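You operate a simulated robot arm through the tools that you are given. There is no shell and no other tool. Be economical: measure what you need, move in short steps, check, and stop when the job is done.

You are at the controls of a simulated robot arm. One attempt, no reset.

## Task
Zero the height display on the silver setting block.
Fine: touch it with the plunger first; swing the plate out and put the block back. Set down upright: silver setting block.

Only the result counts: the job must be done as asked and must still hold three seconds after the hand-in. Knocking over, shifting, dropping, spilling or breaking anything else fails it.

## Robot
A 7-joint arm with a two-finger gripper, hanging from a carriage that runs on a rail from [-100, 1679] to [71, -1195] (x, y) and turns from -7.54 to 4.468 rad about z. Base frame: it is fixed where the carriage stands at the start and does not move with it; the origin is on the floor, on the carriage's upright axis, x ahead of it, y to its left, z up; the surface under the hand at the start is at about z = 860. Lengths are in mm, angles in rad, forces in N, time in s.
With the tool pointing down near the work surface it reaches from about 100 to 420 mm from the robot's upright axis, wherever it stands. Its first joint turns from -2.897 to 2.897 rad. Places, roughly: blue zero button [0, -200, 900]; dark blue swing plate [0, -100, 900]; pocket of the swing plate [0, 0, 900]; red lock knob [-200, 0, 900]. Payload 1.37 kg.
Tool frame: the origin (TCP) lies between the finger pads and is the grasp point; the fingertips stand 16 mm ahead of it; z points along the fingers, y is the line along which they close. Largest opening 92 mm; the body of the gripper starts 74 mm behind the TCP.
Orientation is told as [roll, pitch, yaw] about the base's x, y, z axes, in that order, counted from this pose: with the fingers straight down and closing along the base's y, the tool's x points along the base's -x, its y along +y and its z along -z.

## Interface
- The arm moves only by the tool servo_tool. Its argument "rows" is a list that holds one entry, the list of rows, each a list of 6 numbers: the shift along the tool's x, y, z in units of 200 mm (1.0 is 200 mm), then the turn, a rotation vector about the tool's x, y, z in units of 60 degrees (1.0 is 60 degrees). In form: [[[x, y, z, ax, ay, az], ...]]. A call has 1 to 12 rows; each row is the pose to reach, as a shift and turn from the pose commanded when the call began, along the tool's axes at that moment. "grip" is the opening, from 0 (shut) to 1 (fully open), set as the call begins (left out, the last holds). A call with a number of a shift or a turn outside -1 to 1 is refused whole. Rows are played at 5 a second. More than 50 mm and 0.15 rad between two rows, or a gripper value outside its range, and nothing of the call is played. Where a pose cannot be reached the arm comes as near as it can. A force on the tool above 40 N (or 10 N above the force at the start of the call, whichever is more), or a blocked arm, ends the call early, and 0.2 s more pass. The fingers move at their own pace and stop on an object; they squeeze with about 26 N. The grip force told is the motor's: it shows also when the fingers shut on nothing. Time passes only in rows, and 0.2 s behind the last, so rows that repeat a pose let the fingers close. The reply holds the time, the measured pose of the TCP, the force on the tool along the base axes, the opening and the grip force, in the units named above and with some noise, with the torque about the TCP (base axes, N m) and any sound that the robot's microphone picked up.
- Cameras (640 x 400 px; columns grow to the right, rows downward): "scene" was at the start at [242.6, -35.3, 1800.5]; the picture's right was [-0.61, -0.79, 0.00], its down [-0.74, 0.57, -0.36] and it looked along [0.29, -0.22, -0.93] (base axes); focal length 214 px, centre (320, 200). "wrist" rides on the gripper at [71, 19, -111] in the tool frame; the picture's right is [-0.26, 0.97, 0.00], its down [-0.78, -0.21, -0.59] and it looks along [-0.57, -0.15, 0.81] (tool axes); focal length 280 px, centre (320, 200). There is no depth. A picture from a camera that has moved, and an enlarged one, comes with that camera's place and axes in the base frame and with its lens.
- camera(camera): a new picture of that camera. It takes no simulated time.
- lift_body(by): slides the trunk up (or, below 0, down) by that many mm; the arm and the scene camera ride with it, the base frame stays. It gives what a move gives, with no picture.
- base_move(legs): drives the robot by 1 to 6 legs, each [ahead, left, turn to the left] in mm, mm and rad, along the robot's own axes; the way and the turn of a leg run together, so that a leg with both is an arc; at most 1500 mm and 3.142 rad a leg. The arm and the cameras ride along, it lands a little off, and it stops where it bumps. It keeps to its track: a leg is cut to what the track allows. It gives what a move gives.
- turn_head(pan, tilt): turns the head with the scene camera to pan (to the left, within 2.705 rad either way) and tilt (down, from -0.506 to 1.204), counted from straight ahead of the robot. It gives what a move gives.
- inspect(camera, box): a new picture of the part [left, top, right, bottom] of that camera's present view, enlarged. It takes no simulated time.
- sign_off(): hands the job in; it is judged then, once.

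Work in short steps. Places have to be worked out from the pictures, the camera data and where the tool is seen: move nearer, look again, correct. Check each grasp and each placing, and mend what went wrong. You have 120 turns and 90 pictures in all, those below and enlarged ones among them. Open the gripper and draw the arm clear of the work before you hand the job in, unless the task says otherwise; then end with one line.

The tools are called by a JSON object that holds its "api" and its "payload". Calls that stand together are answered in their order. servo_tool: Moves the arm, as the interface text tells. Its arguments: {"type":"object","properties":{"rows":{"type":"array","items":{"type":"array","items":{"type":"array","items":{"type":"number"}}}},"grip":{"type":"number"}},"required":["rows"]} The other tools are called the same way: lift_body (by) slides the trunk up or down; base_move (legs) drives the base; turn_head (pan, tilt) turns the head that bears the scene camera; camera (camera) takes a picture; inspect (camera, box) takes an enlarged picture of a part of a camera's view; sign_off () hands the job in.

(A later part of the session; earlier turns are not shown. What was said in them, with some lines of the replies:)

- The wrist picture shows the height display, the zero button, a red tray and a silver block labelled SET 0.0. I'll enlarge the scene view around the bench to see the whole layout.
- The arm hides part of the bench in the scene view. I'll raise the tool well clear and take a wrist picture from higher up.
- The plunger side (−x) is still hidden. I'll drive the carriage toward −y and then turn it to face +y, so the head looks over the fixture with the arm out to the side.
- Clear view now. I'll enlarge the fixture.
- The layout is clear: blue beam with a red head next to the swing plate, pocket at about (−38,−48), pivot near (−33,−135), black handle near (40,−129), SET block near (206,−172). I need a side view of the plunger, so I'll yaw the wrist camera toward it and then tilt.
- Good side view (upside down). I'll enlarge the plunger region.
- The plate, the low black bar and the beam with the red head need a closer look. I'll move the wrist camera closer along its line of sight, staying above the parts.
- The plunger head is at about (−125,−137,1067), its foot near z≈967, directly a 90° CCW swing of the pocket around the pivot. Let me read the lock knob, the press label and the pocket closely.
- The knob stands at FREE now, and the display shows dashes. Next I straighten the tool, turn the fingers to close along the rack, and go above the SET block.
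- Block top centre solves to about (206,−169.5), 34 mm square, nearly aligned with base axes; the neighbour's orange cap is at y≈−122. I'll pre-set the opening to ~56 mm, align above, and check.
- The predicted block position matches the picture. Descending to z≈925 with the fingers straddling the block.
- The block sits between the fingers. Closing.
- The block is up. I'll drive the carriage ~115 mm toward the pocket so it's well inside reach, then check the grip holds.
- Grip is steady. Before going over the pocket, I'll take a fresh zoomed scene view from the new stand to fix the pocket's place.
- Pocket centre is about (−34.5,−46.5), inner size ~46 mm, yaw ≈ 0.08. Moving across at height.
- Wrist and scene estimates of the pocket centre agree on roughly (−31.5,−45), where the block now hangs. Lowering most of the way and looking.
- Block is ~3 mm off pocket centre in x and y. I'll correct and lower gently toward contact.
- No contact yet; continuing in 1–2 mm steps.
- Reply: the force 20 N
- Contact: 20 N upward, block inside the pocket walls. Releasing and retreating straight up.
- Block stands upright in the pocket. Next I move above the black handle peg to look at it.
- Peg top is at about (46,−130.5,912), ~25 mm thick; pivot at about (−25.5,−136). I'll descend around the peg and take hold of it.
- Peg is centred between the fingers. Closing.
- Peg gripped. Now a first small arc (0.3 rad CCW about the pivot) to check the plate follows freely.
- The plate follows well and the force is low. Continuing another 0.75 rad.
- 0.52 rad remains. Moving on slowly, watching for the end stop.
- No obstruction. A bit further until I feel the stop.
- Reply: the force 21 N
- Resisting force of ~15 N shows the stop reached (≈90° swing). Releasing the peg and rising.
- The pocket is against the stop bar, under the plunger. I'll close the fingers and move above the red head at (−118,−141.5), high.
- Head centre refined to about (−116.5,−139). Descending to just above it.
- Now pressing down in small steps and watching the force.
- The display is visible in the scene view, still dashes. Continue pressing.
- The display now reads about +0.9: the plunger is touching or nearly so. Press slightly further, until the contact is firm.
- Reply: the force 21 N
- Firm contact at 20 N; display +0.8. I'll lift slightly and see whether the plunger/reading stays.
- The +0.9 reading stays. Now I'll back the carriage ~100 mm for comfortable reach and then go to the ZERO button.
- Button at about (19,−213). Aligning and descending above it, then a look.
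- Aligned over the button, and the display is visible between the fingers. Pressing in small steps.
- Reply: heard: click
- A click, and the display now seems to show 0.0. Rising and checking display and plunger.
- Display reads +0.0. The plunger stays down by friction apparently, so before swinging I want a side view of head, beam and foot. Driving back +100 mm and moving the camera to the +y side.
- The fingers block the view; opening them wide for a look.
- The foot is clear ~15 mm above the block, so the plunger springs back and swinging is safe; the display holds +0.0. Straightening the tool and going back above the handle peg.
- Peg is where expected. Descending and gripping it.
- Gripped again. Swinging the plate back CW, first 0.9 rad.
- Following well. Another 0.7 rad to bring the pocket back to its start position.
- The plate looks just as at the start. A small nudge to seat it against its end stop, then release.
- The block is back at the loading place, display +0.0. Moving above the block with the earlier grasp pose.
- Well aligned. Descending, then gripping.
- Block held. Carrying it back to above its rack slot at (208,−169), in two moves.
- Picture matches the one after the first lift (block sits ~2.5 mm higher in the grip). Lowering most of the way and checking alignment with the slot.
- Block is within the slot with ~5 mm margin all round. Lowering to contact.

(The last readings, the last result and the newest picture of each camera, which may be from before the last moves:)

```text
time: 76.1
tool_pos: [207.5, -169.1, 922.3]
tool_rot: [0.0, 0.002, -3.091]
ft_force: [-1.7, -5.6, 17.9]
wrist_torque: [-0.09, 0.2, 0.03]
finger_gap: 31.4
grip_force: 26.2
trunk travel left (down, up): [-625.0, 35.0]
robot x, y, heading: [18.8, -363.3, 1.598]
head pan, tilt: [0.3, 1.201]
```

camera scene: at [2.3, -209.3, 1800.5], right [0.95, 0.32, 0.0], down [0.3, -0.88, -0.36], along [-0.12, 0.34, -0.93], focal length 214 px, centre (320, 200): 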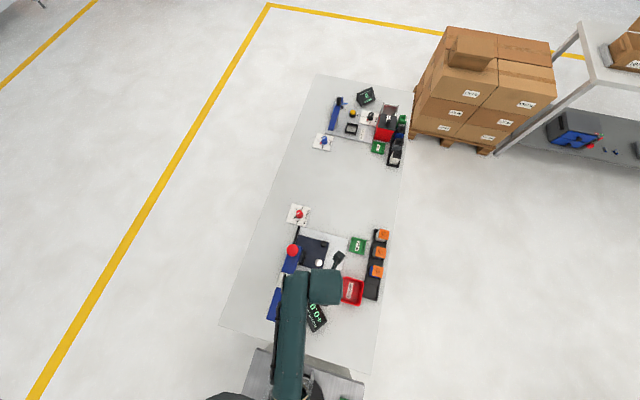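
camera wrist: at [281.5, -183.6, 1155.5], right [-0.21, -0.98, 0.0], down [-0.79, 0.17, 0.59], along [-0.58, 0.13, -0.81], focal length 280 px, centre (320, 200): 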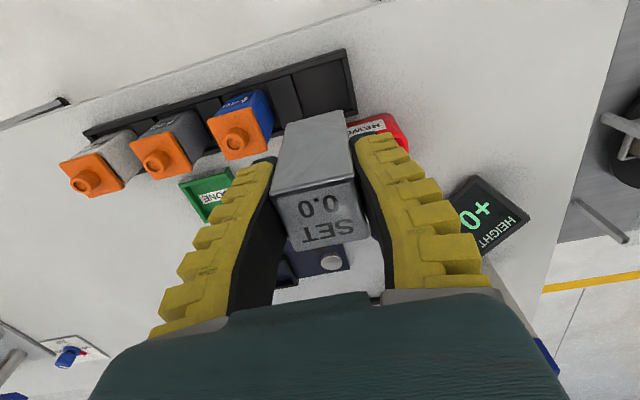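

Seated (18 N upward at the expected height). Releasing with a limited opening (orange cap nearby) and rising.

{"api": "servo_tool", "payload": {"rows": [[[0, 0, -0.005, 0, 0, 0], [0, 0, -0.005, 0, 0, 0], [0, 0, -0.005, 0, 0, 0]]], "grip": 0.6}}

{"api": "servo_tool", "payload": {"rows": [[[0, 0, -0.1, 0, 0, 0], [0, 0, -0.3, 0, 0, 0], [0, 0, -0.5, 0, 0, 0], [0, 0, -0.7, 0, 0, 0], [0, 0, -0.9, 0, 0, 0]]]}}

{"api": "camera", "payload": {"camera": "wrist"}}

{"api": "inspect", "payload": {"camera": "scene", "box": [250, 230, 390, 370]}}

```text
time: 76.9
tool_pos: [208.8, -168.7, 921.9]
tool_rot: [0.0, 0.001, -3.092]
ft_force: [-0.2, 0.3, 0.4]
wrist_torque: [0.01, 0.01, 0.0]
finger_gap: 58.0
grip_force: 1.7
trunk travel left (down, up): [-625.0, 35.0]
robot x, y, heading: [24.6, -358.0, 1.602]
head pan, tilt: [0.3, 1.201]
```

```text
time: 78.1
tool_pos: [207.1, -169.9, 1105.1]
tool_rot: [0.002, -0.002, -3.093]
ft_force: [0.6, 1.1, 0.5]
wrist_torque: [0.0, -0.01, -0.01]
finger_gap: 57.7
grip_force: 1.3
trunk travel left (down, up): [-625.0, 35.0]
robot x, y, heading: [20.9, -358.0, 1.602]
head pan, tilt: [0.3, 1.201]
```

```text
20 pictures are left
camera wrist: at [278.8, -184.6, 1215.8], right [-0.21, -0.98, 0.0], down [-0.79, 0.17, 0.59], along [-0.58, 0.13, -0.81], focal length 280 px, centre (320, 200)
```

wrist: 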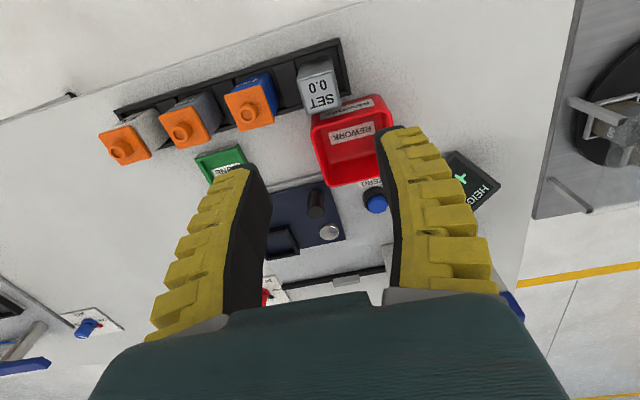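

```text
2.86 times, centred on (320, 300) of scene
camera zoom: at [-4.1, -108.9, 1800.5], right [0.95, 0.32, 0.0], down [0.3, -0.88, -0.36], along [-0.12, 0.34, -0.93], focal length 613 px, centre (320, -86)
```

zoom: 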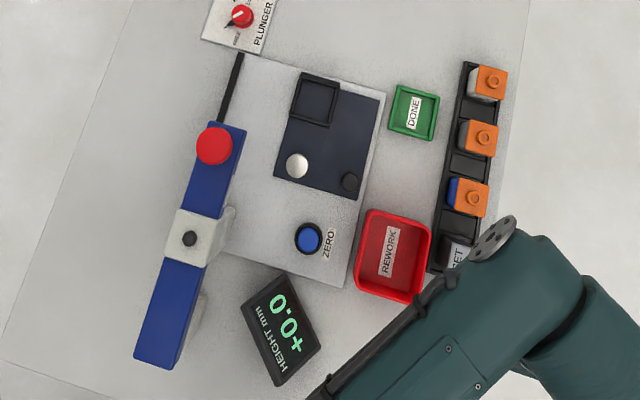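

Block upright in its slot, plate swung out, display +0.0, everything else unmoved. Opening fully and drawing the arm further clear.

{"api": "servo_tool", "payload": {"rows": [[[0.05, 0.2, -0.1, 0, 0, 0], [0.1, 0.4, -0.2, 0, 0, 0], [0.1, 0.6, -0.3, 0, 0, 0]]], "grip": 1}}

{"api": "inspect", "payload": {"camera": "scene", "box": [250, 230, 390, 370]}}

```text
time: 78.9
tool_pos: [234.1, -287.6, 1162.4]
tool_rot: [0.0, -0.001, -3.093]
ft_force: [0.7, -0.1, 0.1]
wrist_torque: [0.0, -0.02, -0.01]
finger_gap: 91.9
grip_force: 0.2
trunk travel left (down, up): [-625.0, 35.0]
robot x, y, heading: [21.9, -357.6, 1.606]
head pan, tilt: [0.3, 1.201]
```

```text
2.86 times, centred on (320, 300) of scene
camera zoom: at [-4.0, -108.8, 1800.5], right [0.95, 0.32, 0.0], down [0.3, -0.88, -0.36], along [-0.12, 0.34, -0.93], focal length 613 px, centre (320, -86)
```

zoom: 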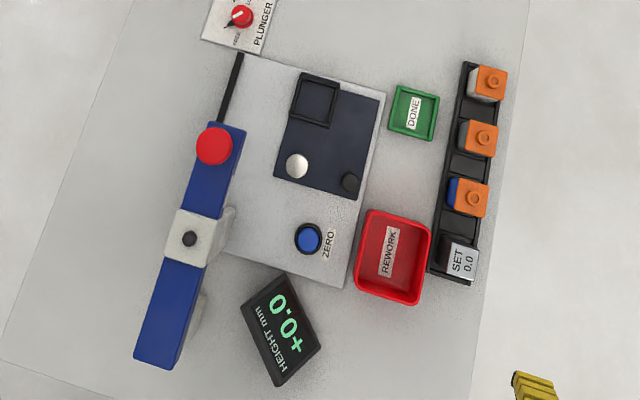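

The last picture confirms it: the display reads +0.0, the block is upright in its rack slot, and the arm is clear. Handing in.

{"api": "sign_off", "payload": {}}

```text
The job is handed in.
```

The height display reads +0.0: I zeroed it after touching the silver setting block with the plunger, then swung the plate out and set the block back upright in its rack slot.
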